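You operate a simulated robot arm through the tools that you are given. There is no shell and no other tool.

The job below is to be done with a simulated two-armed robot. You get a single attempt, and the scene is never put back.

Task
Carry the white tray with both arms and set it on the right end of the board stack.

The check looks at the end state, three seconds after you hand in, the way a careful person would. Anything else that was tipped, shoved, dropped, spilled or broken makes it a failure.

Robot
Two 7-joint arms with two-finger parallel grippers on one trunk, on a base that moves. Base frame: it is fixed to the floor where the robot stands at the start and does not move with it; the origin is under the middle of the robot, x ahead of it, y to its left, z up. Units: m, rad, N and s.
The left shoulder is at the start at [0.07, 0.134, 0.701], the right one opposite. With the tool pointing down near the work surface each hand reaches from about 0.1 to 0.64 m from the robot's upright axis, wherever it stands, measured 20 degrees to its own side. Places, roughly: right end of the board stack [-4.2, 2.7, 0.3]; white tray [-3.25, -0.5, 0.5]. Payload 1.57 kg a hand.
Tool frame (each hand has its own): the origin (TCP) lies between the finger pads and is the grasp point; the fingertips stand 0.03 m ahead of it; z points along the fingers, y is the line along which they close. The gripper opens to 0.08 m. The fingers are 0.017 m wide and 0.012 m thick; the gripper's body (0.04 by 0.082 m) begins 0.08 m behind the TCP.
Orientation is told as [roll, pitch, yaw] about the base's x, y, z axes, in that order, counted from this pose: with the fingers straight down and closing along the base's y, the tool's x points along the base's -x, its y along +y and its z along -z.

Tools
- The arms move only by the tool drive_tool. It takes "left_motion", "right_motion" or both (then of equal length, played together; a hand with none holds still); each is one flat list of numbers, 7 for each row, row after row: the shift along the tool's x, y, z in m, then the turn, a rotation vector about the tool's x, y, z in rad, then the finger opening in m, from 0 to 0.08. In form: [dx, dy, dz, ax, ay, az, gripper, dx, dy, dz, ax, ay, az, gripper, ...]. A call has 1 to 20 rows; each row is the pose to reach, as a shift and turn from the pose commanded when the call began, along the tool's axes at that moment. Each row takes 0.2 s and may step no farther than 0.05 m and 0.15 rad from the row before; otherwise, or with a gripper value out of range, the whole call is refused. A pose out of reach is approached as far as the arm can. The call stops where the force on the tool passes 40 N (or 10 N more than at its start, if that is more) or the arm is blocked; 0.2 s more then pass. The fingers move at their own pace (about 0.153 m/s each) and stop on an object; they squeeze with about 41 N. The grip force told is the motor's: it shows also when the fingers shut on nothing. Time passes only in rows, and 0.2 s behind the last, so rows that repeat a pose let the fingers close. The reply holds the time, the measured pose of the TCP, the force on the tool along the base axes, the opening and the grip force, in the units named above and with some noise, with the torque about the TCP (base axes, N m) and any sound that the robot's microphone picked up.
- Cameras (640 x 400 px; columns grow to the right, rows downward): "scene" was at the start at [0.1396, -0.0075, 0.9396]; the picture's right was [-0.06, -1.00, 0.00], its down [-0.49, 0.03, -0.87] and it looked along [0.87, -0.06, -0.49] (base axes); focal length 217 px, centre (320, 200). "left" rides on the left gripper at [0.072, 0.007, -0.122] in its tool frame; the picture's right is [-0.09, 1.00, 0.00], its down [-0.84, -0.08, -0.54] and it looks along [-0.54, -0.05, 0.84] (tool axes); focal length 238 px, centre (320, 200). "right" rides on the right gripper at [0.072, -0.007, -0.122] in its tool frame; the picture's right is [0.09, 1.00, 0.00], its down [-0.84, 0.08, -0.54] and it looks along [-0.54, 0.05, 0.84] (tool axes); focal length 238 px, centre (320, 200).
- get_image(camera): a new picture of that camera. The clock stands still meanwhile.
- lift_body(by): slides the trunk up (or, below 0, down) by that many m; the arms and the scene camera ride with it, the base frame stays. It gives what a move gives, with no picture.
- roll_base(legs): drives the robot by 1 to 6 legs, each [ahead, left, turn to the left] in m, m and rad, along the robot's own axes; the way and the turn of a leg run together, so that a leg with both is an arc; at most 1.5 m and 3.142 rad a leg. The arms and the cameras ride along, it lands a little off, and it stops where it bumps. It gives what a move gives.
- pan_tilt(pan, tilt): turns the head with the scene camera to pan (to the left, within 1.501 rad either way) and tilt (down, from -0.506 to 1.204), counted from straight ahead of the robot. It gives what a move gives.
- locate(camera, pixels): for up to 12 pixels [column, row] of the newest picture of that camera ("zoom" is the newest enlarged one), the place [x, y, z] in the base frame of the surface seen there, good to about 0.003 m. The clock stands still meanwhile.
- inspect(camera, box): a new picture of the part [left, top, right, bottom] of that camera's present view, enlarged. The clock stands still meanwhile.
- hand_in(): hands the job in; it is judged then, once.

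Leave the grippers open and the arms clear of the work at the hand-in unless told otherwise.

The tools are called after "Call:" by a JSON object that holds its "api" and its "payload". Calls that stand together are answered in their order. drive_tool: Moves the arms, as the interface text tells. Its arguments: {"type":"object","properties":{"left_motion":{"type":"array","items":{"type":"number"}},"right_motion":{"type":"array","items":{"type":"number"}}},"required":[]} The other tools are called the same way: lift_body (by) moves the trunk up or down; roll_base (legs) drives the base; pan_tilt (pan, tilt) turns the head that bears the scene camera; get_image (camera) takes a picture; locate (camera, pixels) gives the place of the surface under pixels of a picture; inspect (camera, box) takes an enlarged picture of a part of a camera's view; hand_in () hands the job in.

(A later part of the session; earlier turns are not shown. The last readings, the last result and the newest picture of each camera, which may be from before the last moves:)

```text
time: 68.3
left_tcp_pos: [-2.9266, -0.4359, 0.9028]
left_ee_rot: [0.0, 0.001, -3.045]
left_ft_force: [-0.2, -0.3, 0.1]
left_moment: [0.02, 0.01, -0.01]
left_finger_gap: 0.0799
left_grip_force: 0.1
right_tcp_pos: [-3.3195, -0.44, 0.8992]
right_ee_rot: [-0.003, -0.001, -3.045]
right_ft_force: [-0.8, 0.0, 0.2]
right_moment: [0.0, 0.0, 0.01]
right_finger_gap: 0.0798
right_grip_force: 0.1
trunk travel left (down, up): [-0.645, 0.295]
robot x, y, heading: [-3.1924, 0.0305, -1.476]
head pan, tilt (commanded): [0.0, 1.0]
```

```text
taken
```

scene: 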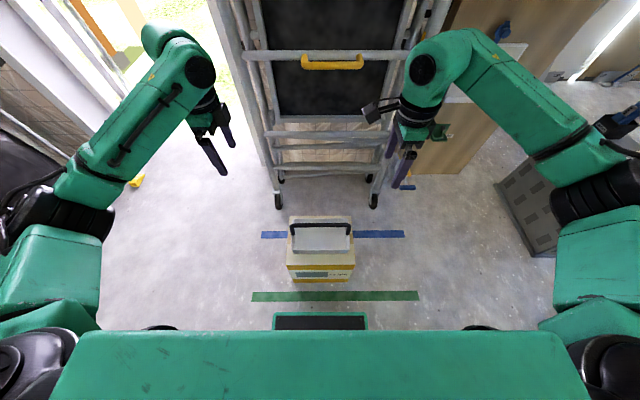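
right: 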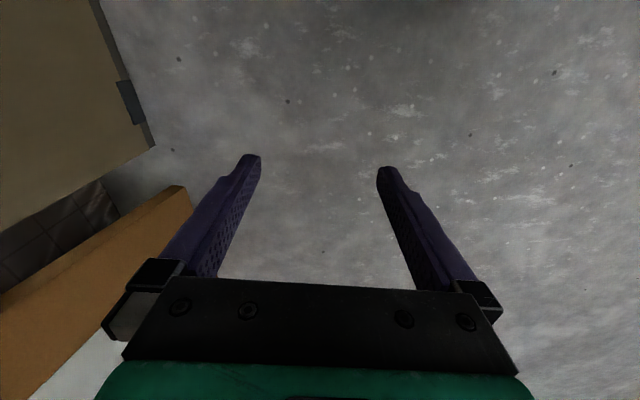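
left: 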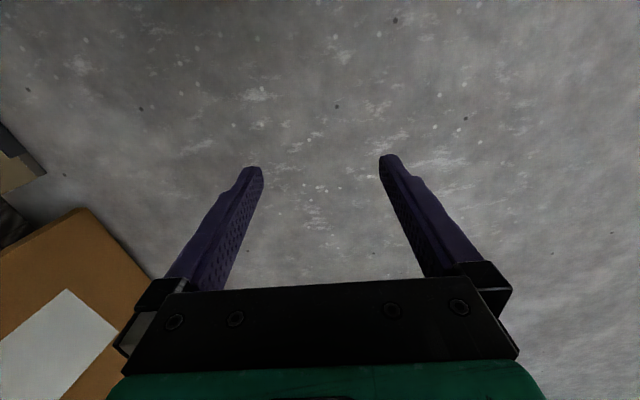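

Both hands now have yaw -3.045, so the fingers close across the bar. High above the tray, I bring them in over the two grip spots: left (-3.069,-0.465), right (-3.228,-0.481).

Call:
{"api": "drive_tool", "payload": {"left_motion": [-0.0361, 0.0038, 0, 0, 0, 0, 0.08, -0.0722, 0.0076, 0, 0, 0, 0, 0.08, -0.1083, 0.0113, 0, 0, 0, 0, 0.08, -0.1444, 0.0151, 0, 0, 0, 0, 0.08, -0.1444, 0.0151, 0, 0, 0, 0, 0.08], "right_motion": [0.0217, 0.0124, 0, 0, 0, 0, 0.08, 0.0435, 0.0249, 0, 0, 0, 0, 0.08, 0.0653, 0.0373, 0, 0, 0, 0, 0.08, 0.087, 0.0498, 0, 0, 0, 0, 0.08, 0.087, 0.0498, 0, 0, 0, 0, 0.08]}}

Call:
{"api": "get_image", "payload": {"camera": "scene"}}

Call:
{"api": "get_image", "payload": {"camera": "left"}}

Call:
{"api": "get_image", "payload": {"camera": "right"}}

```text
time: 69.5
left_tcp_pos: [-3.0702, -0.463, 0.9034]
left_ee_rot: [0.0, 0.001, -3.046]
left_ft_force: [0.0, -0.5, -0.6]
left_moment: [-0.04, 0.0, 0.0]
left_finger_gap: 0.0801
left_grip_force: 0.1
right_tcp_pos: [-3.2286, -0.4793, 0.9002]
right_ee_rot: [-0.001, 0.001, -3.044]
right_ft_force: [-1.2, 0.2, -0.7]
right_moment: [-0.02, 0.01, 0.02]
right_finger_gap: 0.0799
right_grip_force: 0.1
trunk travel left (down, up): [-0.645, 0.295]
robot x, y, heading: [-3.196, 0.0331, -1.473]
head pan, tilt (commanded): [0.0, 1.0]
```

```text
taken
```

scene: 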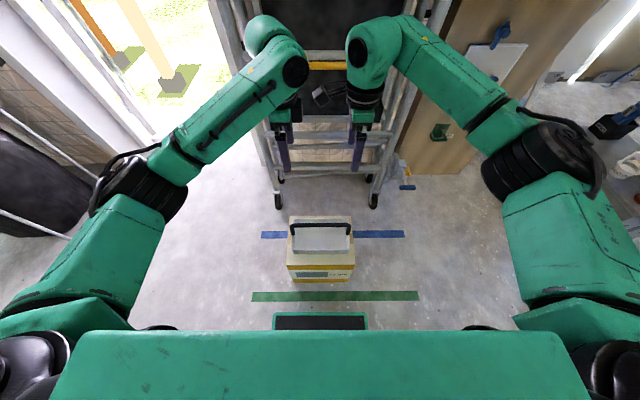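

```text
taken
```

left: 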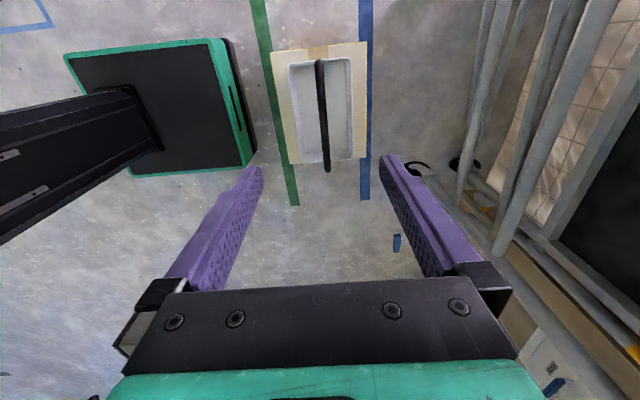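

```text
taken
```

right: 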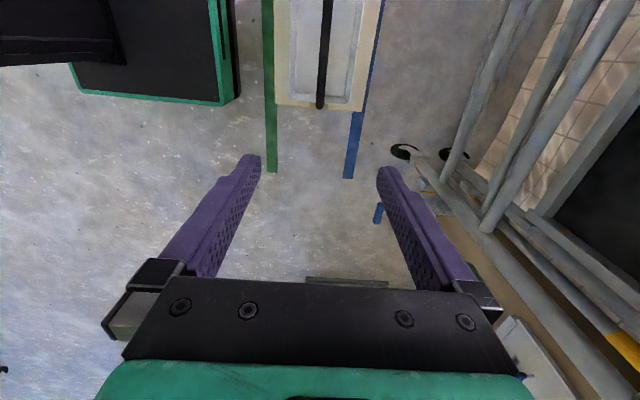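

Both hands hang over the bar, no contact. I check how near the scaffold rails behind the hands are before lowering.

Call:
{"api": "locate", "payload": {"camera": "scene", "pixels": [[275, 165], [372, 180], [340, 137], [340, 153], [268, 60], [420, 60], [325, 66], [408, 187]]}}

```text
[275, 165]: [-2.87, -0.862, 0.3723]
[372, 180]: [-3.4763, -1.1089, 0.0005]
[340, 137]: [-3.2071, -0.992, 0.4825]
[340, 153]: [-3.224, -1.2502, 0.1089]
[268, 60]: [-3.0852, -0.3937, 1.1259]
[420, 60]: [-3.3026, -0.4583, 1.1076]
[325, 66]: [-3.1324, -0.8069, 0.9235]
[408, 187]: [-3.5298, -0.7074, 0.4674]
```

Scaffold is at y ≤ -0.8, more than 0.25 m behind the hands. I lower the trunk by 0.35 m, leaving fingertips about 3 cm above the bar.

Call:
{"api": "lift_body", "payload": {"by": -0.35}}

Call:
{"api": "get_image", "payload": {"camera": "left"}}

Call:
{"api": "get_image", "payload": {"camera": "right"}}

Call:
{"api": "get_image", "payload": {"camera": "scene"}}

```text
time: 72.9
left_tcp_pos: [-3.0709, -0.4629, 0.5504]
left_ee_rot: [0.001, 0.0, -3.046]
left_ft_force: [1.0, -0.4, -0.6]
left_moment: [0.0, 0.03, -0.04]
left_finger_gap: 0.08
left_grip_force: 0.1
right_tcp_pos: [-3.2282, -0.4793, 0.5509]
right_ee_rot: [-0.003, 0.001, -3.046]
right_ft_force: [-0.7, -1.8, 0.1]
right_moment: [0.01, 0.01, 0.0]
right_finger_gap: 0.0801
right_grip_force: 0.1
trunk travel left (down, up): [-0.295, 0.645]
robot x, y, heading: [-3.1956, 0.0324, -1.479]
head pan, tilt (commanded): [0.0, 1.0]
```

```text
taken
```

left: 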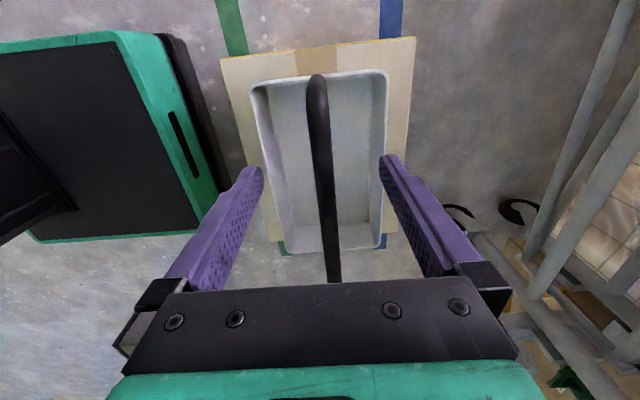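

```text
taken
```

right: 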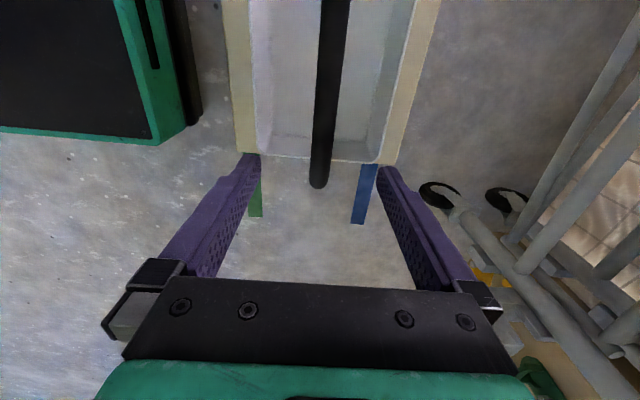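

```text
taken
```

scene: 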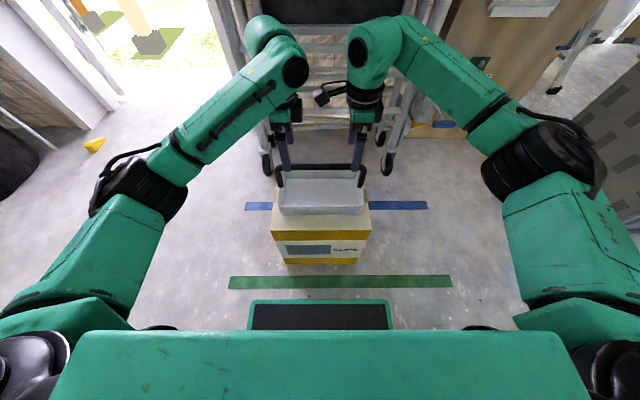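

The bar lies between the fingers in both hand views (left: column ≈ 324, right: ≈ 322 at row 150). I measure the bar through the hand cameras to fine-tune.

Call:
{"api": "locate", "payload": {"camera": "left", "pixels": [[316, 150], [324, 150], [332, 150], [320, 110], [326, 180]]}}

Call:
{"api": "locate", "payload": {"camera": "right", "pixels": [[315, 150], [322, 150], [331, 150], [332, 80], [319, 183]]}}

```text
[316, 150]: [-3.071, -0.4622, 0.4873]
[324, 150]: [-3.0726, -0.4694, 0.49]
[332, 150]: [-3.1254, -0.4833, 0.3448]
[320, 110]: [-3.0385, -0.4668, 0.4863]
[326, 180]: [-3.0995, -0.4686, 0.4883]
```

```text
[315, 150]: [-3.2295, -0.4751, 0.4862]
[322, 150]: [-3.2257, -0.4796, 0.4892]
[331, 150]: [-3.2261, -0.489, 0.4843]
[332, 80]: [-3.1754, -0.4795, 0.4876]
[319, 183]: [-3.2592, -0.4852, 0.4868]
```

Bar axis under the left hand at y ≈ -0.467, under the right ≈ -0.481. I descend 6.9 cm with 4 mm / 2 mm lateral corrections, fingers open.

Call:
{"api": "drive_tool", "payload": {"left_motion": [0, 0.004, 0.0, 0, 0, 0, 0.08, 0, 0.004, 0.025, 0, 0, 0, 0.08, 0, 0.004, 0.05, 0, 0, 0, 0.08, 0, 0.004, 0.069, 0, 0, 0, 0.08, 0, 0.004, 0.069, 0, 0, 0, 0.08], "right_motion": [0, 0.002, 0.0, 0, 0, 0, 0.08, 0, 0.002, 0.025, 0, 0, 0, 0.08, 0, 0.002, 0.05, 0, 0, 0, 0.08, 0, 0.002, 0.069, 0, 0, 0, 0.08, 0, 0.002, 0.069, 0, 0, 0, 0.08]}}

Call:
{"api": "get_image", "payload": {"camera": "left"}}

Call:
{"api": "get_image", "payload": {"camera": "right"}}

```text
time: 74.1
left_tcp_pos: [-3.0708, -0.4656, 0.4824]
left_ee_rot: [-0.001, 0.001, -3.046]
left_ft_force: [0.6, 0.7, 1.0]
left_moment: [-0.04, 0.0, 0.02]
left_finger_gap: 0.0798
left_grip_force: 0.1
right_tcp_pos: [-3.2259, -0.4811, 0.4815]
right_ee_rot: [-0.003, 0.0, -3.042]
right_ft_force: [-0.1, 0.2, 0.8]
right_moment: [0.01, -0.01, 0.0]
right_finger_gap: 0.0801
right_grip_force: 0.0
trunk travel left (down, up): [-0.295, 0.645]
robot x, y, heading: [-3.1978, 0.0335, -1.479]
head pan, tilt (commanded): [0.0, 1.0]
```

```text
taken
```

left: 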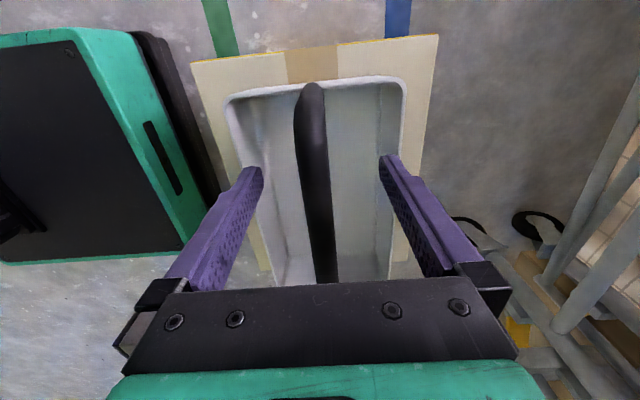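

```text
taken
```

right: 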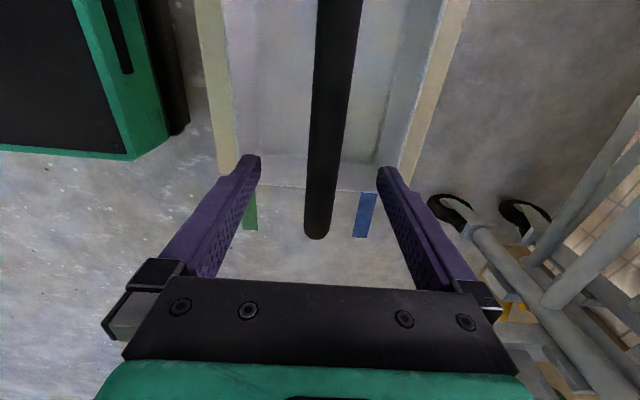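

The bar is centered between the open fingers in both views (columns ≈ 319 and 323 at row 192). I close both grippers slowly.

Call:
{"api": "drive_tool", "payload": {"left_motion": [0, 0, 0, 0, 0, 0, 0.06, 0, 0, 0, 0, 0, 0, 0.04, 0, 0, 0, 0, 0, 0, 0.026, 0, 0, 0, 0, 0, 0, 0.02, 0, 0, 0, 0, 0, 0, 0.015, 0, 0, 0, 0, 0, 0, 0.005, 0, 0, 0, 0, 0, 0, 0.0, 0, 0, 0, 0, 0, 0, 0.0], "right_motion": [0, 0, 0, 0, 0, 0, 0.06, 0, 0, 0, 0, 0, 0, 0.04, 0, 0, 0, 0, 0, 0, 0.026, 0, 0, 0, 0, 0, 0, 0.02, 0, 0, 0, 0, 0, 0, 0.015, 0, 0, 0, 0, 0, 0, 0.005, 0, 0, 0, 0, 0, 0, 0.0, 0, 0, 0, 0, 0, 0, 0.0]}}

Call:
{"api": "get_image", "payload": {"camera": "scene"}}

```text
time: 75.9
left_tcp_pos: [-3.0715, -0.4665, 0.4837]
left_ee_rot: [0.001, 0.0, -3.045]
left_ft_force: [1.0, 1.4, -0.1]
left_moment: [0.01, 0.01, -0.18]
left_finger_gap: 0.0173
left_grip_force: 31.9
right_tcp_pos: [-3.2276, -0.4796, 0.4806]
right_ee_rot: [-0.003, 0.001, -3.044]
right_ft_force: [0.0, -2.0, 0.0]
right_moment: [0.01, -0.02, -0.27]
right_finger_gap: 0.017
right_grip_force: 32.3
trunk travel left (down, up): [-0.295, 0.645]
robot x, y, heading: [-3.1929, 0.033, -1.481]
head pan, tilt (commanded): [0.0, 1.0]
```

```text
taken
```

scene: 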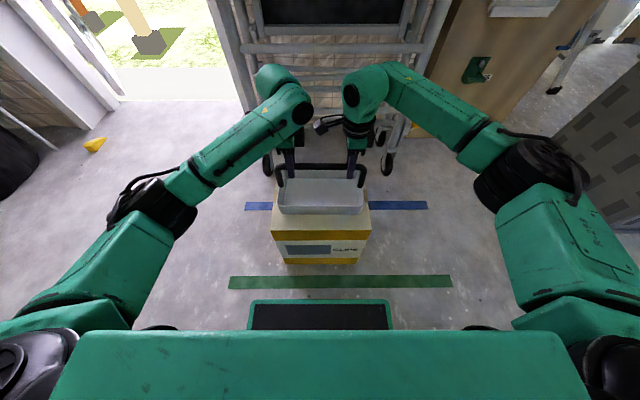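

Both grippers hold the 17 mm bar (grip ≈ 32 N each). I lift slightly, 3 cm, with the trunk and check the load.

Call:
{"api": "lift_body", "payload": {"by": 0.03}}

Call:
{"api": "inspect", "payload": {"camera": "scene", "box": [240, 130, 400, 270]}}

```text
time: 76.7
left_tcp_pos: [-3.0712, -0.4679, 0.513]
left_ee_rot: [-0.001, 0.0, -3.046]
left_ft_force: [-0.6, 3.3, -0.1]
left_moment: [0.02, 0.06, -0.27]
left_finger_gap: 0.0173
left_grip_force: 32.4
right_tcp_pos: [-3.2268, -0.4811, 0.5107]
right_ee_rot: [-0.003, 0.0, -3.044]
right_ft_force: [-0.1, -4.0, -2.8]
right_moment: [-0.03, 0.07, -0.26]
right_finger_gap: 0.0173
right_grip_force: 32.3
trunk travel left (down, up): [-0.325, 0.615]
robot x, y, heading: [-3.1972, 0.03, -1.472]
head pan, tilt (commanded): [0.0, 1.0]
```

```text
2.86 times, centred on (320, 200) of scene
```

zoom: 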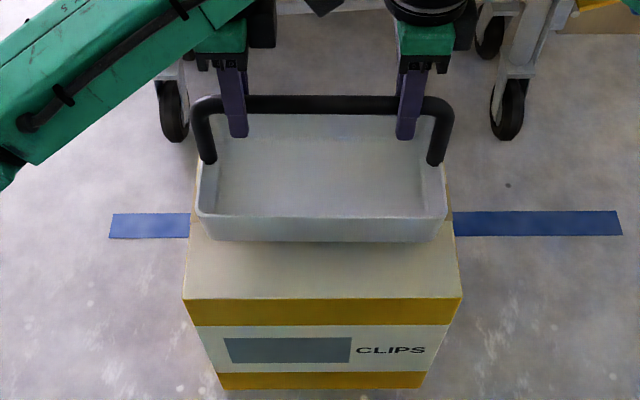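

The tray is off the box, light (≈ 3 N) and level. I raise another 0.17 m, then back away from the box 0.45 m.

Call:
{"api": "lift_body", "payload": {"by": 0.17}}

Call:
{"api": "roll_base", "payload": {"legs": [[-0.45, 0, 0]]}}

Call:
{"api": "get_image", "payload": {"camera": "scene"}}

```text
time: 78.6
left_tcp_pos: [-3.0714, -0.4669, 0.6824]
left_ee_rot: [-0.002, -0.001, -3.047]
left_ft_force: [0.0, 2.9, -1.7]
left_moment: [0.01, 0.03, -0.21]
left_finger_gap: 0.0174
left_grip_force: 31.9
right_tcp_pos: [-3.2268, -0.4812, 0.6818]
right_ee_rot: [-0.004, 0.0, -3.043]
right_ft_force: [0.6, -2.4, -2.5]
right_moment: [0.01, -0.05, -0.23]
right_finger_gap: 0.0173
right_grip_force: 32.1
trunk travel left (down, up): [-0.495, 0.445]
robot x, y, heading: [-3.1928, 0.0327, -1.474]
head pan, tilt (commanded): [0.0, 1.0]
```

```text
time: 81.3
left_tcp_pos: [-3.1137, -0.0208, 0.6832]
left_ee_rot: [0.0, 0.002, -3.045]
left_ft_force: [0.5, 3.4, -1.0]
left_moment: [0.02, 0.01, -0.22]
left_finger_gap: 0.0172
left_grip_force: 32.4
right_tcp_pos: [-3.2702, -0.0332, 0.6809]
right_ee_rot: [0.0, 0.0, -3.043]
right_ft_force: [-0.5, -2.9, -1.7]
right_moment: [0.01, -0.04, -0.32]
right_finger_gap: 0.017
right_grip_force: 32.8
trunk travel left (down, up): [-0.495, 0.445]
robot x, y, heading: [-3.2356, 0.4772, -1.47]
head pan, tilt (commanded): [0.0, 1.0]
```

```text
taken
```

scene: 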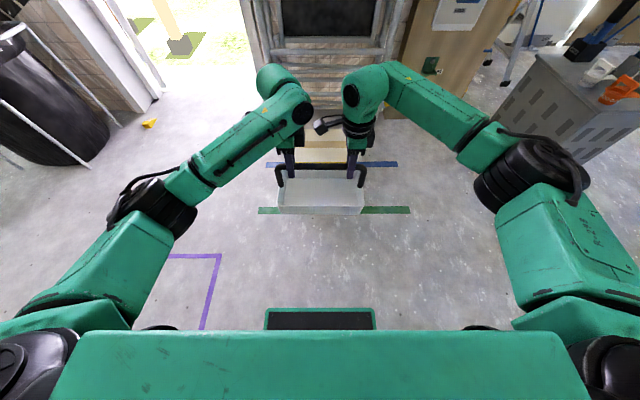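

Tray carried level. Now I turn right by π on the spot to face the stack (heading ≈ 1.67, square to its near edge), and look.

Call:
{"api": "roll_base", "payload": {"legs": [[0, 0, -1.57], [0, 0, -1.57]]}}

Call:
{"api": "pan_tilt", "payload": {"pan": 0.3, "tilt": 0.5}}

Call:
{"api": "get_image", "payload": {"camera": "scene"}}

```text
time: 89.4
left_tcp_pos: [-3.3594, 0.9784, 0.6825]
left_ee_rot: [-0.001, -0.001, 0.089]
left_ft_force: [0.8, -2.9, -1.7]
left_moment: [-0.05, 0.0, -0.22]
left_finger_gap: 0.0174
left_grip_force: 32.4
right_tcp_pos: [-3.2028, 0.9903, 0.6809]
right_ee_rot: [-0.004, 0.0, 0.094]
right_ft_force: [-0.6, 2.7, -1.0]
right_moment: [-0.03, 0.01, -0.29]
right_finger_gap: 0.0173
right_grip_force: 31.9
trunk travel left (down, up): [-0.495, 0.445]
robot x, y, heading: [-3.2393, 0.4783, 1.665]
head pan, tilt (commanded): [0.0, 1.0]
```

```text
time: 90.3
left_tcp_pos: [-3.3592, 0.9778, 0.6821]
left_ee_rot: [-0.002, 0.0, 0.089]
left_ft_force: [-0.5, -3.1, -0.5]
left_moment: [-0.01, -0.1, -0.21]
left_finger_gap: 0.0174
left_grip_force: 32.4
right_tcp_pos: [-3.2023, 0.9895, 0.6806]
right_ee_rot: [-0.002, 0.0, 0.091]
right_ft_force: [-0.4, 2.2, -2.6]
right_moment: [0.0, -0.02, -0.28]
right_finger_gap: 0.0171
right_grip_force: 32.1
trunk travel left (down, up): [-0.495, 0.445]
robot x, y, heading: [-3.2379, 0.4755, 1.657]
head pan, tilt (commanded): [0.3, 0.499]
```

```text
taken
```

scene: 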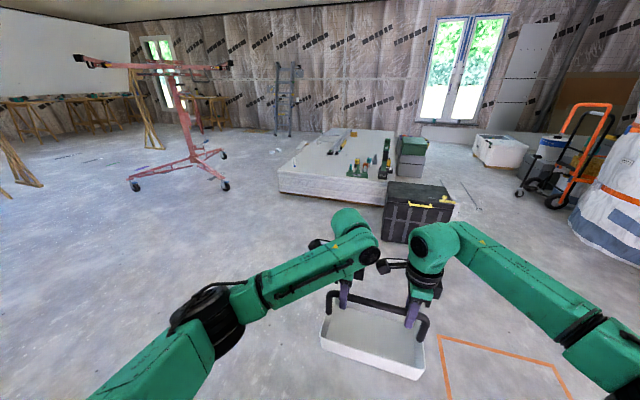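

The way to the stack is free; pink lifter stands left. I check its nearest caster (222,185), the stack edge and toolbox corner from here.

Call:
{"api": "locate", "payload": {"camera": "scene", "pixels": [[224, 186], [133, 187], [280, 172], [280, 192], [386, 190], [384, 235], [302, 143], [330, 175]]}}

```text
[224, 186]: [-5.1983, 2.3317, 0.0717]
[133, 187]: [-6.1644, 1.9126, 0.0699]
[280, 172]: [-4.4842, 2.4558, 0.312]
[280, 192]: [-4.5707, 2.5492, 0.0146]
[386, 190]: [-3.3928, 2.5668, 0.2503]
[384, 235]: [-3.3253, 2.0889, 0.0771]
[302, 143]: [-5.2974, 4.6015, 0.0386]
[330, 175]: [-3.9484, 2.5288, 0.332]
```

Lifter caster is over 1 m left of my stand point and the toolbox 0.7 m right of it. I shift left 0.63 m, then go ahead 1.3 m.

Call:
{"api": "roll_base", "payload": {"legs": [[0, 0.63, 0], [1.3, 0, 0]]}}

Call:
{"api": "pan_tilt", "payload": {"pan": 0.0, "tilt": 0.7}}

Call:
{"api": "get_image", "payload": {"camera": "scene"}}

```text
time: 100.0
left_tcp_pos: [-4.1373, 2.2215, 0.6826]
left_ee_rot: [-0.003, 0.0, 0.123]
left_ft_force: [1.1, -3.5, -0.8]
left_moment: [-0.02, -0.01, -0.2]
left_finger_gap: 0.017
left_grip_force: 32.1
right_tcp_pos: [-3.9812, 2.2376, 0.681]
right_ee_rot: [-0.004, -0.001, 0.128]
right_ft_force: [-0.2, 2.7, -1.6]
right_moment: [0.01, -0.02, -0.24]
right_finger_gap: 0.0172
right_grip_force: 32.9
trunk travel left (down, up): [-0.495, 0.445]
robot x, y, heading: [-3.9977, 1.7319, 1.693]
head pan, tilt (commanded): [0.3, 0.499]
```

```text
time: 100.8
left_tcp_pos: [-4.1372, 2.2201, 0.6818]
left_ee_rot: [-0.001, 0.002, 0.123]
left_ft_force: [0.9, -3.0, -0.5]
left_moment: [0.02, -0.1, -0.19]
left_finger_gap: 0.0174
left_grip_force: 32.2
right_tcp_pos: [-3.9847, 2.2386, 0.68]
right_ee_rot: [-0.003, 0.001, 0.126]
right_ft_force: [-0.6, 2.9, -2.4]
right_moment: [0.01, -0.05, -0.24]
right_finger_gap: 0.0172
right_grip_force: 32.2
trunk travel left (down, up): [-0.495, 0.445]
robot x, y, heading: [-4.0005, 1.7271, 1.694]
head pan, tilt (commanded): [0.0, 0.7]
```

```text
taken
```

scene: 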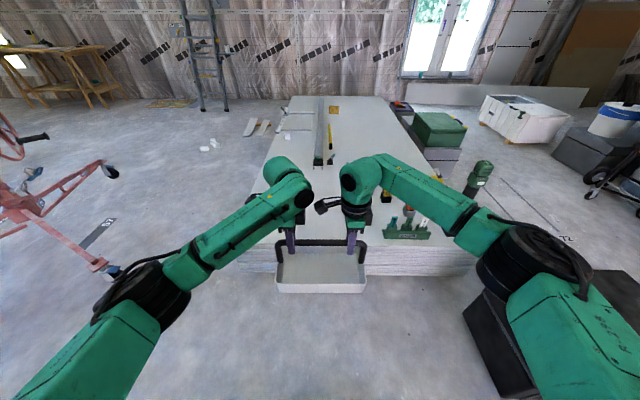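

The tray hangs just before the stack. Before advancing I measure the tall green tool at the right (485,175), the rack (408,230), and my right elbow (525,260) for clearance.

Call:
{"api": "locate", "payload": {"camera": "scene", "pixels": [[484, 168], [470, 190], [408, 235], [430, 233], [388, 225], [530, 265], [480, 260], [560, 270], [455, 205], [320, 240], [430, 252], [245, 245]]}}

Call:
{"api": "inspect", "payload": {"camera": "scene", "box": [360, 130, 560, 280]}}

```text
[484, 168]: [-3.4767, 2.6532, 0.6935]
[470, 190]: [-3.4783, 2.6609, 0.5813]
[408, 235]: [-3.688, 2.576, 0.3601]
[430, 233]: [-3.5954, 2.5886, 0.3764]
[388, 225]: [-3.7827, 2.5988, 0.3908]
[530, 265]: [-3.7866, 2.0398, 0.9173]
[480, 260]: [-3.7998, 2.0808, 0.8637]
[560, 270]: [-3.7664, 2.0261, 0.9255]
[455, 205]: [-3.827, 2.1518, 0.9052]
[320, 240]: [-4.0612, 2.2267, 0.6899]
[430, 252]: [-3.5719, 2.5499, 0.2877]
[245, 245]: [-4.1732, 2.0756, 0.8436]
```

```text
2.67 times, centred on (460, 205) of scene
```

zoom: 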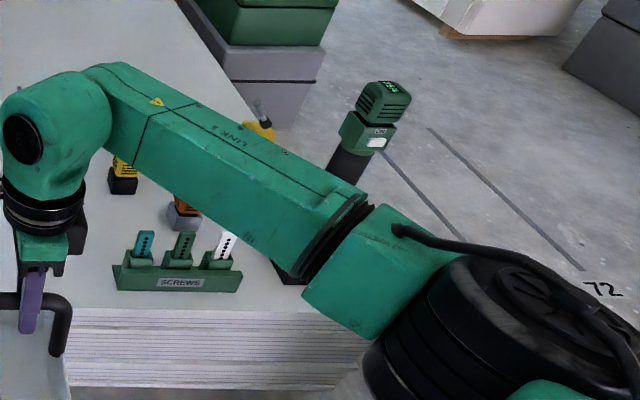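

Clearances look good: the arms stay above z ≈ 0.55 while tools/bottle near them are lower or > 0.15 m sideways. I check with the left hand camera how far my base's dark lower part reaches beyond its green edge.

Call:
{"api": "get_image", "payload": {"camera": "left"}}

Call:
{"api": "get_image", "payload": {"camera": "right"}}

```text
taken
```

left: 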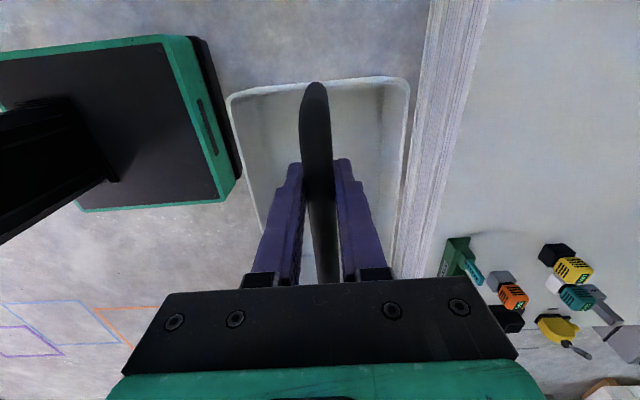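

```text
taken
```

right: 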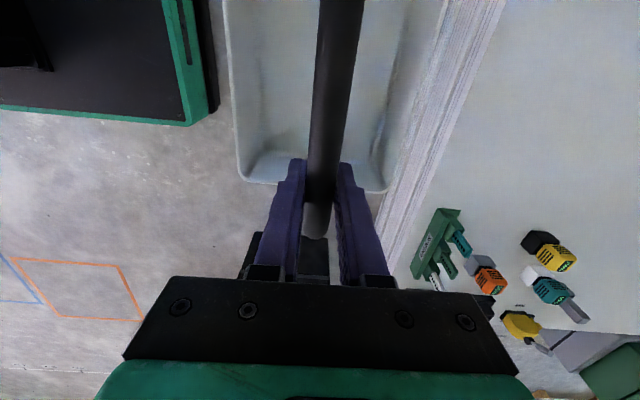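

Call:
{"api": "locate", "payload": {"camera": "left", "pixels": [[205, 100], [215, 80], [228, 140], [240, 178], [195, 130], [430, 60], [420, 150], [470, 60], [440, 200]]}}

Call:
{"api": "locate", "payload": {"camera": "right", "pixels": [[207, 50], [214, 90], [190, 60], [450, 80], [400, 200], [480, 60], [430, 180], [560, 100]]}}

```text
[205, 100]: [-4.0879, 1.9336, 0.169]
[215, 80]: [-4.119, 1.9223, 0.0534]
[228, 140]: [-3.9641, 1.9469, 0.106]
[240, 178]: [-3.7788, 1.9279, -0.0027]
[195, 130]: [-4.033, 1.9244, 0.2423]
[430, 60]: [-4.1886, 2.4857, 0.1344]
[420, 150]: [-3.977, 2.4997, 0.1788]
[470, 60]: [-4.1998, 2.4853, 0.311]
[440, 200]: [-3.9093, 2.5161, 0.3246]
```

```text
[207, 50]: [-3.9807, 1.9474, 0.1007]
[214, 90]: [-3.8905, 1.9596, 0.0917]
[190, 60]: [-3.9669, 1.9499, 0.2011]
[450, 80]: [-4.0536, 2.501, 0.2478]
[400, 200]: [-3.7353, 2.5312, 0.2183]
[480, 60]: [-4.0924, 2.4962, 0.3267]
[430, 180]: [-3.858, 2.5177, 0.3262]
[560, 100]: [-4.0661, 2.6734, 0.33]
```

My base reaches 0.22 m ahead; stack edge at y ≈ 2.50 leaves about 9 cm after the advance. The board area at (-4.07,2.67), z = 0.33, is bare. I turn 0.02 rad right and go ahead 0.42 m, then check.

Call:
{"api": "roll_base", "payload": {"legs": [[0, 0, -0.02], [0.42, 0, 0]]}}

Call:
{"api": "get_image", "payload": {"camera": "left"}}

Call:
{"api": "get_image", "payload": {"camera": "right"}}

Call:
{"api": "get_image", "payload": {"camera": "scene"}}

```text
time: 103.7
left_tcp_pos: [-4.165, 2.6421, 0.6825]
left_ee_rot: [-0.002, -0.002, 0.097]
left_ft_force: [0.5, -2.7, -2.2]
left_moment: [-0.01, 0.01, -0.18]
left_finger_gap: 0.0174
left_grip_force: 31.8
right_tcp_pos: [-4.0086, 2.655, 0.6797]
right_ee_rot: [-0.003, 0.0, 0.099]
right_ft_force: [-0.8, 3.9, -0.8]
right_moment: [0.0, 0.01, -0.25]
right_finger_gap: 0.0178
right_grip_force: 32.0
trunk travel left (down, up): [-0.495, 0.445]
robot x, y, heading: [-4.04, 2.145, 1.663]
head pan, tilt (commanded): [0.0, 0.7]
```

```text
taken
```

left: 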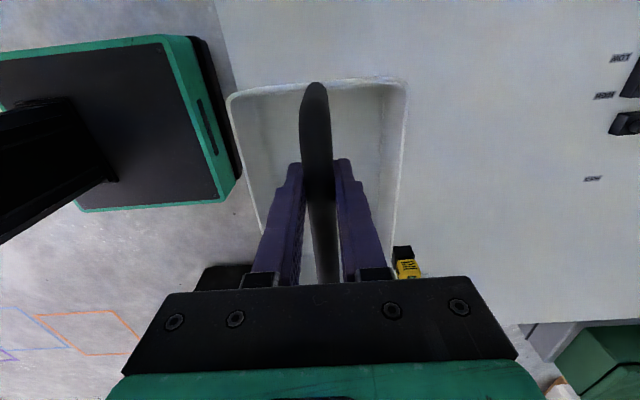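

```text
taken
```

right: 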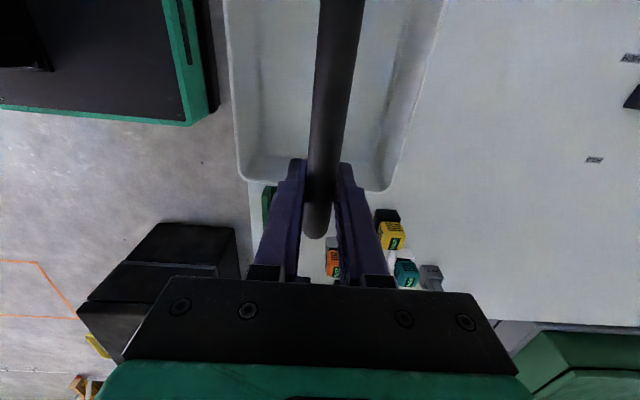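

```text
taken
```

scene: 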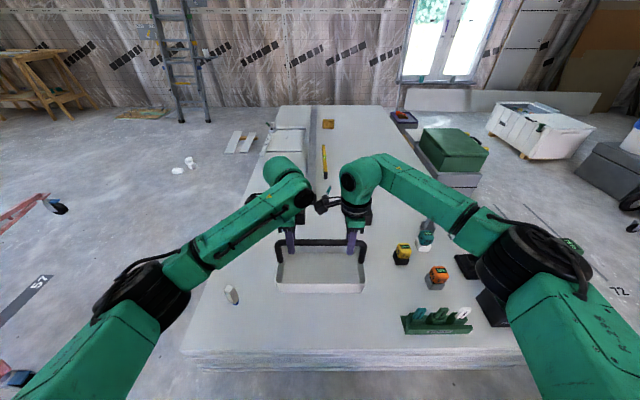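

The tray hangs over the bare board area; bottle at (232,293), rack at (437,322), both clear. I zoom to view the labels and surroundings before lowering.

Call:
{"api": "inspect", "payload": {"camera": "scene", "box": [180, 180, 500, 380]}}

Call:
{"api": "inspect", "payload": {"camera": "left", "box": [540, 30, 640, 200]}}

Call:
{"api": "locate", "payload": {"camera": "scene", "pixels": [[232, 288], [232, 300], [150, 290], [185, 265], [110, 300], [570, 245], [525, 245], [480, 245], [402, 255], [435, 280], [408, 325], [320, 290]]}}

```text
2.00 times, centred on (340, 280) of scene
```

zoom: 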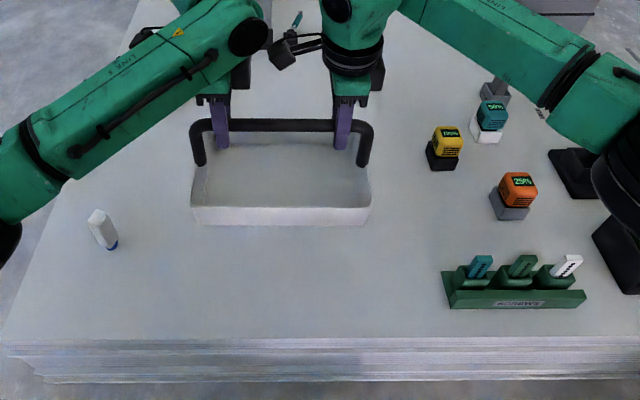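

```text
2.35 times, centred on (590, 115) of left
```

zoom: 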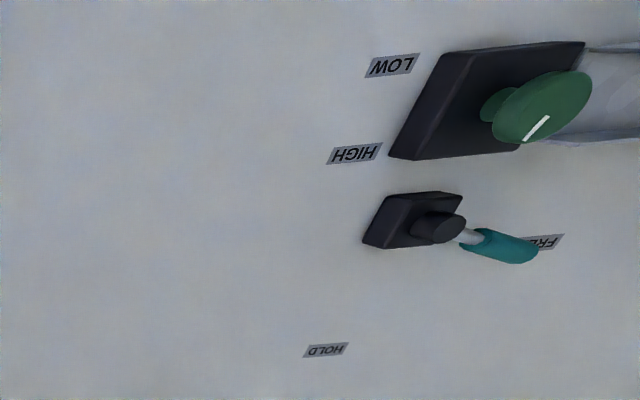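

```text
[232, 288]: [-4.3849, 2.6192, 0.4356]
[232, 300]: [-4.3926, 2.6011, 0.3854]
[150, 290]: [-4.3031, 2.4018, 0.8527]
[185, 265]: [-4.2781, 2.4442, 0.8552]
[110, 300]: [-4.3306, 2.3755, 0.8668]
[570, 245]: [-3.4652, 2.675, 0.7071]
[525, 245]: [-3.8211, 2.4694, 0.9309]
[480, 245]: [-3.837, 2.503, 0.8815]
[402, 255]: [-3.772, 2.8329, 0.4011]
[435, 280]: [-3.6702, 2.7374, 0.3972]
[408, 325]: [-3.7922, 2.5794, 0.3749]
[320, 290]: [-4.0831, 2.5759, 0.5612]
```

All items are clear of the tray footprint; two switches sit far behind at y > 3. I advance 4 cm more, then lower the trunk by 0.185 m (tray bottom then ≈ 2 cm above the boards).

Call:
{"api": "roll_base", "payload": {"legs": [[0.04, 0, 0]]}}

Call:
{"api": "lift_body", "payload": {"by": -0.1}}

Call:
{"api": "get_image", "payload": {"camera": "scene"}}

```text
time: 104.6
left_tcp_pos: [-4.1702, 2.6808, 0.6815]
left_ee_rot: [-0.003, -0.001, 0.094]
left_ft_force: [0.3, -1.9, -0.6]
left_moment: [0.0, -0.1, -0.17]
left_finger_gap: 0.0174
left_grip_force: 32.2
right_tcp_pos: [-4.0116, 2.6961, 0.6803]
right_ee_rot: [-0.003, -0.001, 0.097]
right_ft_force: [-1.4, 2.8, -3.6]
right_moment: [-0.02, -0.06, -0.26]
right_finger_gap: 0.0175
right_grip_force: 32.4
trunk travel left (down, up): [-0.495, 0.445]
robot x, y, heading: [-4.0435, 2.187, 1.661]
head pan, tilt (commanded): [0.0, 0.7]
```

```text
time: 105.9
left_tcp_pos: [-4.1691, 2.681, 0.5828]
left_ee_rot: [-0.003, 0.0, 0.095]
left_ft_force: [1.0, -2.6, -1.6]
left_moment: [-0.05, -0.06, -0.17]
left_finger_gap: 0.0172
left_grip_force: 32.2
right_tcp_pos: [-4.0138, 2.6962, 0.5818]
right_ee_rot: [-0.002, 0.0, 0.097]
right_ft_force: [0.1, 2.7, -2.1]
right_moment: [0.02, -0.04, -0.19]
right_finger_gap: 0.0172
right_grip_force: 32.4
trunk travel left (down, up): [-0.395, 0.545]
robot x, y, heading: [-4.0464, 2.1829, 1.666]
head pan, tilt (commanded): [0.0, 0.7]
```

```text
taken
```

scene: 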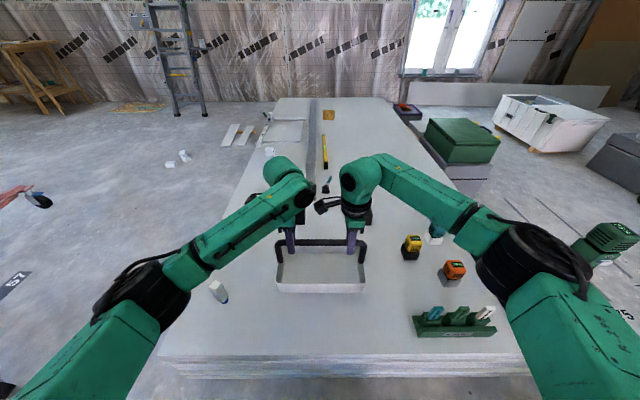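

Going well; bottle (220,291) and tools untouched. I lower the trunk another 0.085 m.

Call:
{"api": "lift_body", "payload": {"by": -0.085}}

Call:
{"api": "get_image", "payload": {"camera": "scene"}}

Call:
{"api": "inspect", "payload": {"camera": "scene", "box": [240, 210, 400, 310]}}

Call:
{"api": "locate", "payload": {"camera": "zoom", "pixels": [[160, 330], [500, 330], [160, 310], [500, 310], [330, 350], [330, 380], [330, 310], [330, 332]]}}

```text
time: 107.1
left_tcp_pos: [-4.1681, 2.6811, 0.4985]
left_ee_rot: [-0.002, 0.0, 0.096]
left_ft_force: [0.9, -2.7, -1.9]
left_moment: [-0.05, 0.04, -0.15]
left_finger_gap: 0.0174
left_grip_force: 31.9
right_tcp_pos: [-4.0127, 2.694, 0.4964]
right_ee_rot: [0.0, -0.001, 0.097]
right_ft_force: [0.3, 2.9, -2.1]
right_moment: [0.02, -0.07, -0.15]
right_finger_gap: 0.0172
right_grip_force: 31.8
trunk travel left (down, up): [-0.31, 0.63]
robot x, y, heading: [-4.0463, 2.1851, 1.666]
head pan, tilt (commanded): [0.0, 0.7]
```

```text
taken
```

scene: 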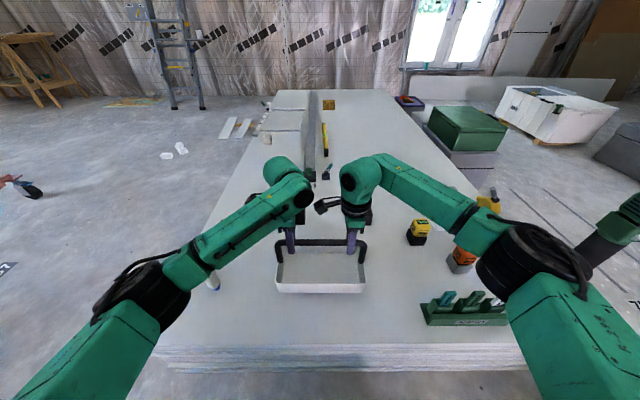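

```text
4.00 times, centred on (320, 260) of scene
```

zoom: 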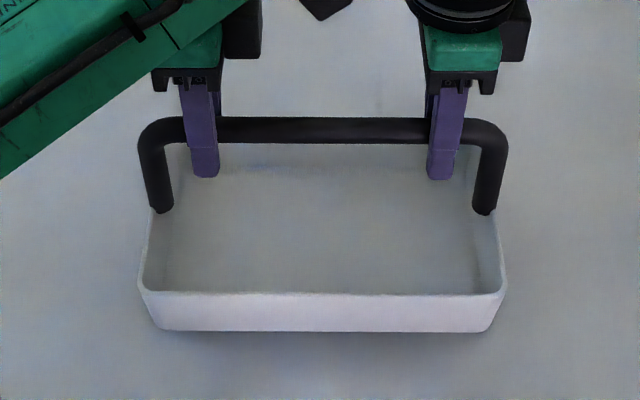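

```text
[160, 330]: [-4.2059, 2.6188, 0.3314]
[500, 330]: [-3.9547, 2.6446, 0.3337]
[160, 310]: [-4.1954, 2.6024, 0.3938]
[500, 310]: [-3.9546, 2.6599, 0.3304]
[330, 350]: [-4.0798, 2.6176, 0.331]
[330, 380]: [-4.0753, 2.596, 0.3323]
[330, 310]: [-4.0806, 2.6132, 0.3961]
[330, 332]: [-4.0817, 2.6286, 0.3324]
```

Tray hangs ≈ 2.5 cm above the board (TCP 0.4975, expected contact ≈ 0.472). I descend 2 cm slowly with both arms.

Call:
{"api": "drive_tool", "payload": {"left_motion": [0, 0, 0.005, 0, 0, 0, 0, 0, 0, 0.01, 0, 0, 0, 0, 0, 0, 0.015, 0, 0, 0, 0, 0, 0, 0.02, 0, 0, 0, 0, 0, 0, 0.02, 0, 0, 0, 0], "right_motion": [0, 0, 0.005, 0, 0, 0, 0, 0, 0, 0.01, 0, 0, 0, 0, 0, 0, 0.015, 0, 0, 0, 0, 0, 0, 0.02, 0, 0, 0, 0, 0, 0, 0.02, 0, 0, 0, 0]}}

```text
time: 108.3
left_tcp_pos: [-4.1697, 2.68, 0.4785]
left_ee_rot: [-0.004, 0.002, 0.094]
left_ft_force: [-3.7, -1.4, -9.6]
left_moment: [-0.04, 0.38, -0.06]
left_finger_gap: 0.0173
left_grip_force: 32.4
right_tcp_pos: [-4.0132, 2.6953, 0.4761]
right_ee_rot: [0.0, 0.0, 0.096]
right_ft_force: [4.1, 1.5, 5.6]
right_moment: [-0.11, 0.86, -0.09]
right_finger_gap: 0.0173
right_grip_force: 31.9
trunk travel left (down, up): [-0.31, 0.63]
robot x, y, heading: [-4.0475, 2.1854, 1.663]
head pan, tilt (commanded): [0.0, 0.7]
```

Forces now split (left -9.6 N, right +5.6 N) but the sum still equals the tray's weight: likely small stress between the hands, or one end about to touch. I look close.

Call:
{"api": "inspect", "payload": {"camera": "scene", "box": [260, 230, 380, 305]}}

Call:
{"api": "locate", "payload": {"camera": "zoom", "pixels": [[110, 290], [330, 295], [540, 295], [110, 345], [330, 345], [540, 345], [110, 370], [540, 370]]}}

```text
5.33 times, centred on (320, 268) of scene
```

zoom: 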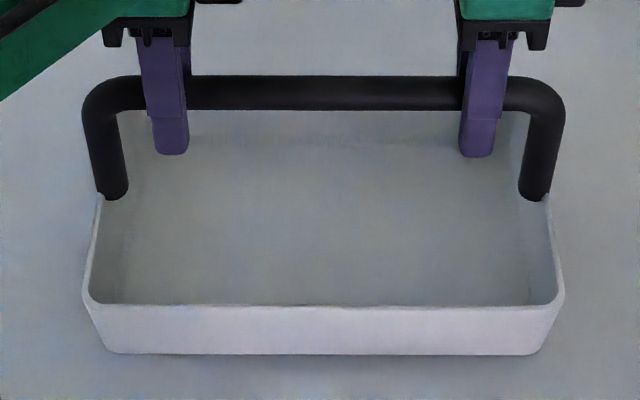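

```text
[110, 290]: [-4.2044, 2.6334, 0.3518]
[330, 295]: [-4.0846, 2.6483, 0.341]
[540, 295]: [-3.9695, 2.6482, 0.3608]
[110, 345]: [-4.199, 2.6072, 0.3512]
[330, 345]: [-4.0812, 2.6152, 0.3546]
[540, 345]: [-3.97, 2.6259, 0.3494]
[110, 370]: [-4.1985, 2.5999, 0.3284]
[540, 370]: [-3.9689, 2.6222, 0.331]
```

Tray floor reads z ≈ 0.341 inside, so its underside is a few mm above the board. I lower another 4 mm.

Call:
{"api": "drive_tool", "payload": {"left_motion": [0, 0, 0.001, 0, 0, 0, 0, 0, 0, 0.002, 0, 0, 0, 0, 0, 0, 0.003, 0, 0, 0, 0, 0, 0, 0.004, 0, 0, 0, 0, 0, 0, 0.004, 0, 0, 0, 0], "right_motion": [0, 0, 0.001, 0, 0, 0, 0, 0, 0, 0.002, 0, 0, 0, 0, 0, 0, 0.003, 0, 0, 0, 0, 0, 0, 0.004, 0, 0, 0, 0, 0, 0, 0.004, 0, 0, 0, 0]}}

```text
time: 109.5
left_tcp_pos: [-4.1693, 2.6812, 0.4749]
left_ee_rot: [-0.003, 0.001, 0.094]
left_ft_force: [-1.9, -5.9, -3.8]
left_moment: [-0.07, 0.44, -0.35]
left_finger_gap: 0.0172
left_grip_force: 32.6
right_tcp_pos: [-4.0128, 2.6942, 0.4715]
right_ee_rot: [-0.002, 0.0, 0.098]
right_ft_force: [1.9, 5.8, -0.4]
right_moment: [0.06, -0.11, -0.39]
right_finger_gap: 0.0173
right_grip_force: 32.9
trunk travel left (down, up): [-0.31, 0.63]
robot x, y, heading: [-4.0447, 2.1862, 1.67]
head pan, tilt (commanded): [0.0, 0.7]
```

Sum of vertical forces still ≈ -4 N (tray's weight), so it's still hanging. I go down 3 mm more.

Call:
{"api": "drive_tool", "payload": {"left_motion": [0, 0, 0.001, 0, 0, 0, 0, 0, 0, 0.002, 0, 0, 0, 0, 0, 0, 0.003, 0, 0, 0, 0, 0, 0, 0.003, 0, 0, 0, 0], "right_motion": [0, 0, 0.001, 0, 0, 0, 0, 0, 0, 0.002, 0, 0, 0, 0, 0, 0, 0.003, 0, 0, 0, 0, 0, 0, 0.003, 0, 0, 0, 0]}}

Call:
{"api": "inspect", "payload": {"camera": "scene", "box": [260, 230, 380, 305]}}

```text
time: 110.5
left_tcp_pos: [-4.1692, 2.6804, 0.4734]
left_ee_rot: [0.003, 0.0, 0.096]
left_ft_force: [-3.6, 1.2, 9.8]
left_moment: [0.07, -0.84, -0.13]
left_finger_gap: 0.0172
left_grip_force: 32.3
right_tcp_pos: [-4.0128, 2.6941, 0.4706]
right_ee_rot: [0.001, 0.001, 0.099]
right_ft_force: [1.5, 5.5, 11.6]
right_moment: [0.06, -0.47, -0.18]
right_finger_gap: 0.017
right_grip_force: 32.7
trunk travel left (down, up): [-0.31, 0.63]
robot x, y, heading: [-4.046, 2.1851, 1.67]
head pan, tilt (commanded): [0.0, 0.7]
```

```text
5.33 times, centred on (320, 268) of scene
```

zoom: 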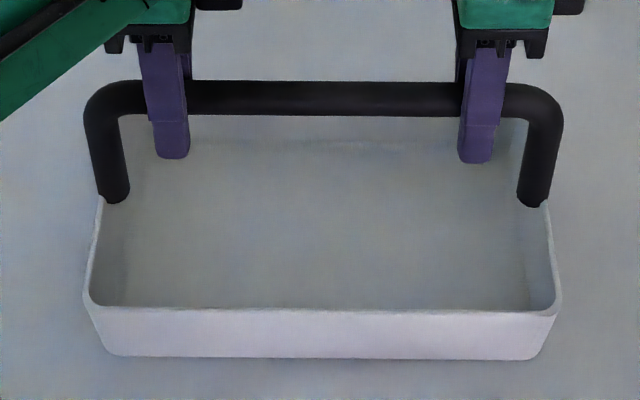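

Now both hands feel +10 and +12 N upward: the tray rests on the boards. I ease off by 1 mm and open both grippers gradually.

Call:
{"api": "drive_tool", "payload": {"left_motion": [0, 0, -0.001, 0, 0, 0, 0, 0, 0, -0.0015, 0, 0, 0, 0, 0, 0, -0.0015, 0, 0, 0, 0.014, 0, 0, -0.0015, 0, 0, 0, 0.02, 0, 0, -0.0015, 0, 0, 0, 0.03, 0, 0, -0.0015, 0, 0, 0, 0.05, 0, 0, -0.0015, 0, 0, 0, 0.07, 0, 0, -0.0015, 0, 0, 0, 0.08, 0, 0, -0.0015, 0, 0, 0, 0.08], "right_motion": [0, 0, -0.001, 0, 0, 0, 0, 0, 0, -0.0015, 0, 0, 0, 0, 0, 0, -0.0015, 0, 0, 0, 0.014, 0, 0, -0.0015, 0, 0, 0, 0.02, 0, 0, -0.0015, 0, 0, 0, 0.03, 0, 0, -0.0015, 0, 0, 0, 0.05, 0, 0, -0.0015, 0, 0, 0, 0.07, 0, 0, -0.0015, 0, 0, 0, 0.08, 0, 0, -0.0015, 0, 0, 0, 0.08]}}

Call:
{"api": "get_image", "payload": {"camera": "left"}}

Call:
{"api": "get_image", "payload": {"camera": "right"}}

```text
time: 112.5
left_tcp_pos: [-4.1678, 2.6802, 0.4725]
left_ee_rot: [-0.003, 0.0, 0.094]
left_ft_force: [-0.9, 0.7, 0.9]
left_moment: [-0.01, -0.01, 0.01]
left_finger_gap: 0.08
left_grip_force: 0.1
right_tcp_pos: [-4.0129, 2.6951, 0.4713]
right_ee_rot: [-0.001, 0.0, 0.098]
right_ft_force: [-0.5, 0.1, -0.5]
right_moment: [-0.02, 0.02, 0.06]
right_finger_gap: 0.0799
right_grip_force: 0.1
trunk travel left (down, up): [-0.31, 0.63]
robot x, y, heading: [-4.0448, 2.1838, 1.667]
head pan, tilt (commanded): [0.0, 0.7]
```

```text
taken
```

left: 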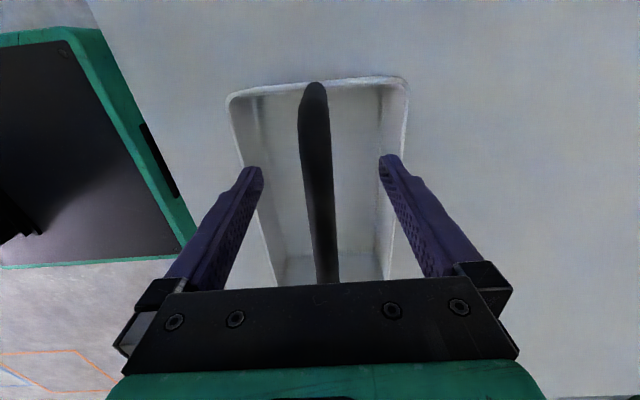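

```text
taken
```

right: 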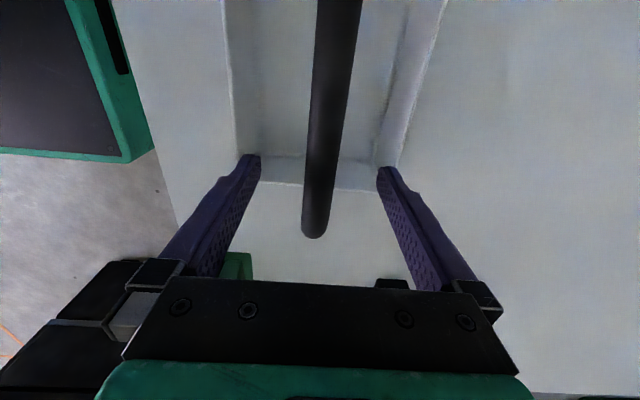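

Both grippers are open with the bar free between the fingers. I raise straight up by the trunk 0.22 m, keeping clear of the handle.

Call:
{"api": "lift_body", "payload": {"by": 0.22}}

Call:
{"api": "get_image", "payload": {"camera": "scene"}}

```text
time: 114.9
left_tcp_pos: [-4.1685, 2.6807, 0.693]
left_ee_rot: [-0.002, 0.001, 0.095]
left_ft_force: [0.2, 0.6, -0.4]
left_moment: [0.01, -0.02, 0.03]
left_finger_gap: 0.0798
left_grip_force: 0.1
right_tcp_pos: [-4.0128, 2.6942, 0.6907]
right_ee_rot: [-0.002, -0.001, 0.098]
right_ft_force: [-0.1, -0.5, -0.7]
right_moment: [-0.02, -0.01, 0.0]
right_finger_gap: 0.0798
right_grip_force: 0.1
trunk travel left (down, up): [-0.53, 0.41]
robot x, y, heading: [-4.0441, 2.1845, 1.67]
head pan, tilt (commanded): [0.0, 0.7]
```

```text
taken
```

scene: 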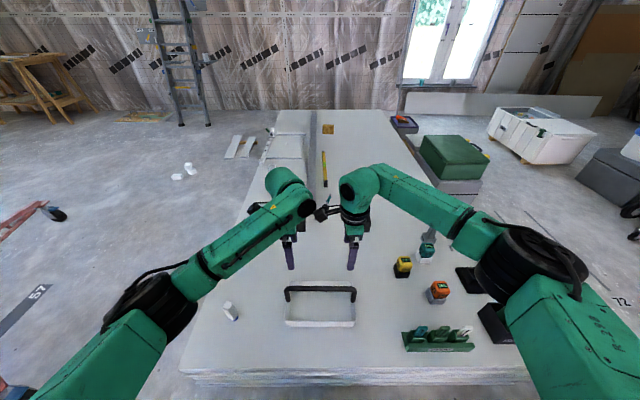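

The tray stands on the boards between bottle and rack, everything upright. I back straight out 0.7 m along the way I came and take a final look.

Call:
{"api": "roll_base", "payload": {"legs": [[-0.7, 0, 0]]}}

Call:
{"api": "get_image", "payload": {"camera": "scene"}}

Call:
{"api": "inspect", "payload": {"camera": "scene", "box": [200, 90, 500, 280]}}

```text
time: 118.8
left_tcp_pos: [-4.1026, 1.9716, 0.6925]
left_ee_rot: [0.0, 0.001, 0.102]
left_ft_force: [1.0, -0.8, -0.2]
left_moment: [-0.02, -0.03, 0.03]
left_finger_gap: 0.0801
left_grip_force: 0.1
right_tcp_pos: [-3.9448, 1.9865, 0.692]
right_ee_rot: [-0.003, 0.001, 0.106]
right_ft_force: [0.2, -0.9, 0.3]
right_moment: [0.0, -0.01, 0.02]
right_finger_gap: 0.0801
right_grip_force: 0.0
trunk travel left (down, up): [-0.53, 0.41]
robot x, y, heading: [-3.9712, 1.4758, 1.674]
head pan, tilt (commanded): [0.0, 0.7]
```

```text
taken
```

scene: 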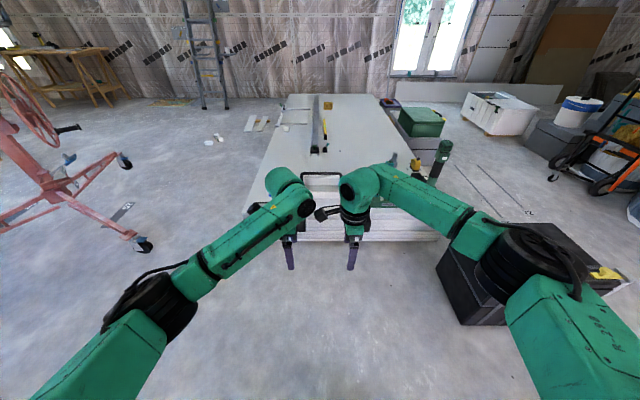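

```text
2.11 times, centred on (350, 185) of scene
```

zoom: 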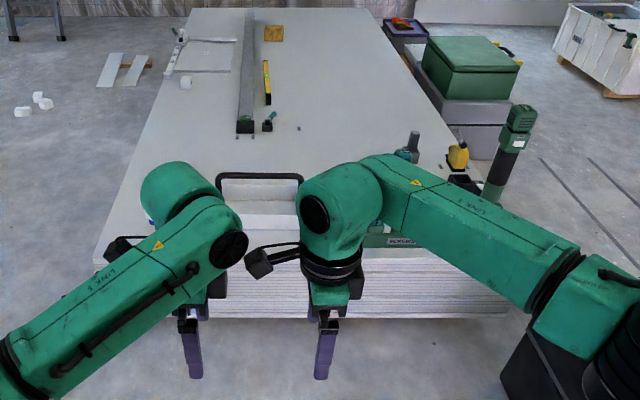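

The tray's handle shows at (260,176) of the zoom. I verify its resting place and that it's level, and look back at the clips box area.

Call:
{"api": "locate", "payload": {"camera": "zoom", "pixels": [[225, 177], [260, 176], [298, 177], [255, 215], [290, 215], [260, 226]]}}

Call:
{"api": "pan_tilt", "payload": {"pan": 0.35, "tilt": 0.5}}

Call:
{"api": "get_image", "payload": {"camera": "scene"}}

```text
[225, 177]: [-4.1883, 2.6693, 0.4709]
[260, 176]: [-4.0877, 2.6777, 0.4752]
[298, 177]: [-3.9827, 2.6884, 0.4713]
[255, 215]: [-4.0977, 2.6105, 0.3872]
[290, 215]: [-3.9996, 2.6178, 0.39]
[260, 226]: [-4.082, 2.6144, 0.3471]
```

```text
time: 119.6
left_tcp_pos: [-4.1016, 1.9708, 0.6927]
left_ee_rot: [-0.003, 0.001, 0.103]
left_ft_force: [0.1, -0.5, 0.8]
left_moment: [-0.01, 0.0, -0.02]
left_finger_gap: 0.0799
left_grip_force: 0.0
right_tcp_pos: [-3.9467, 1.9866, 0.6905]
right_ee_rot: [-0.001, 0.0, 0.104]
right_ft_force: [-1.1, -0.6, 1.3]
right_moment: [0.01, 0.0, 0.0]
right_finger_gap: 0.08
right_grip_force: 0.0
trunk travel left (down, up): [-0.53, 0.41]
robot x, y, heading: [-3.9726, 1.477, 1.67]
head pan, tilt (commanded): [0.351, 0.499]
```

```text
taken
```

scene: 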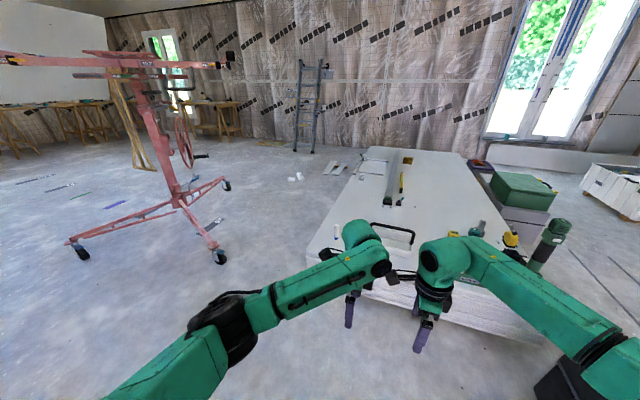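

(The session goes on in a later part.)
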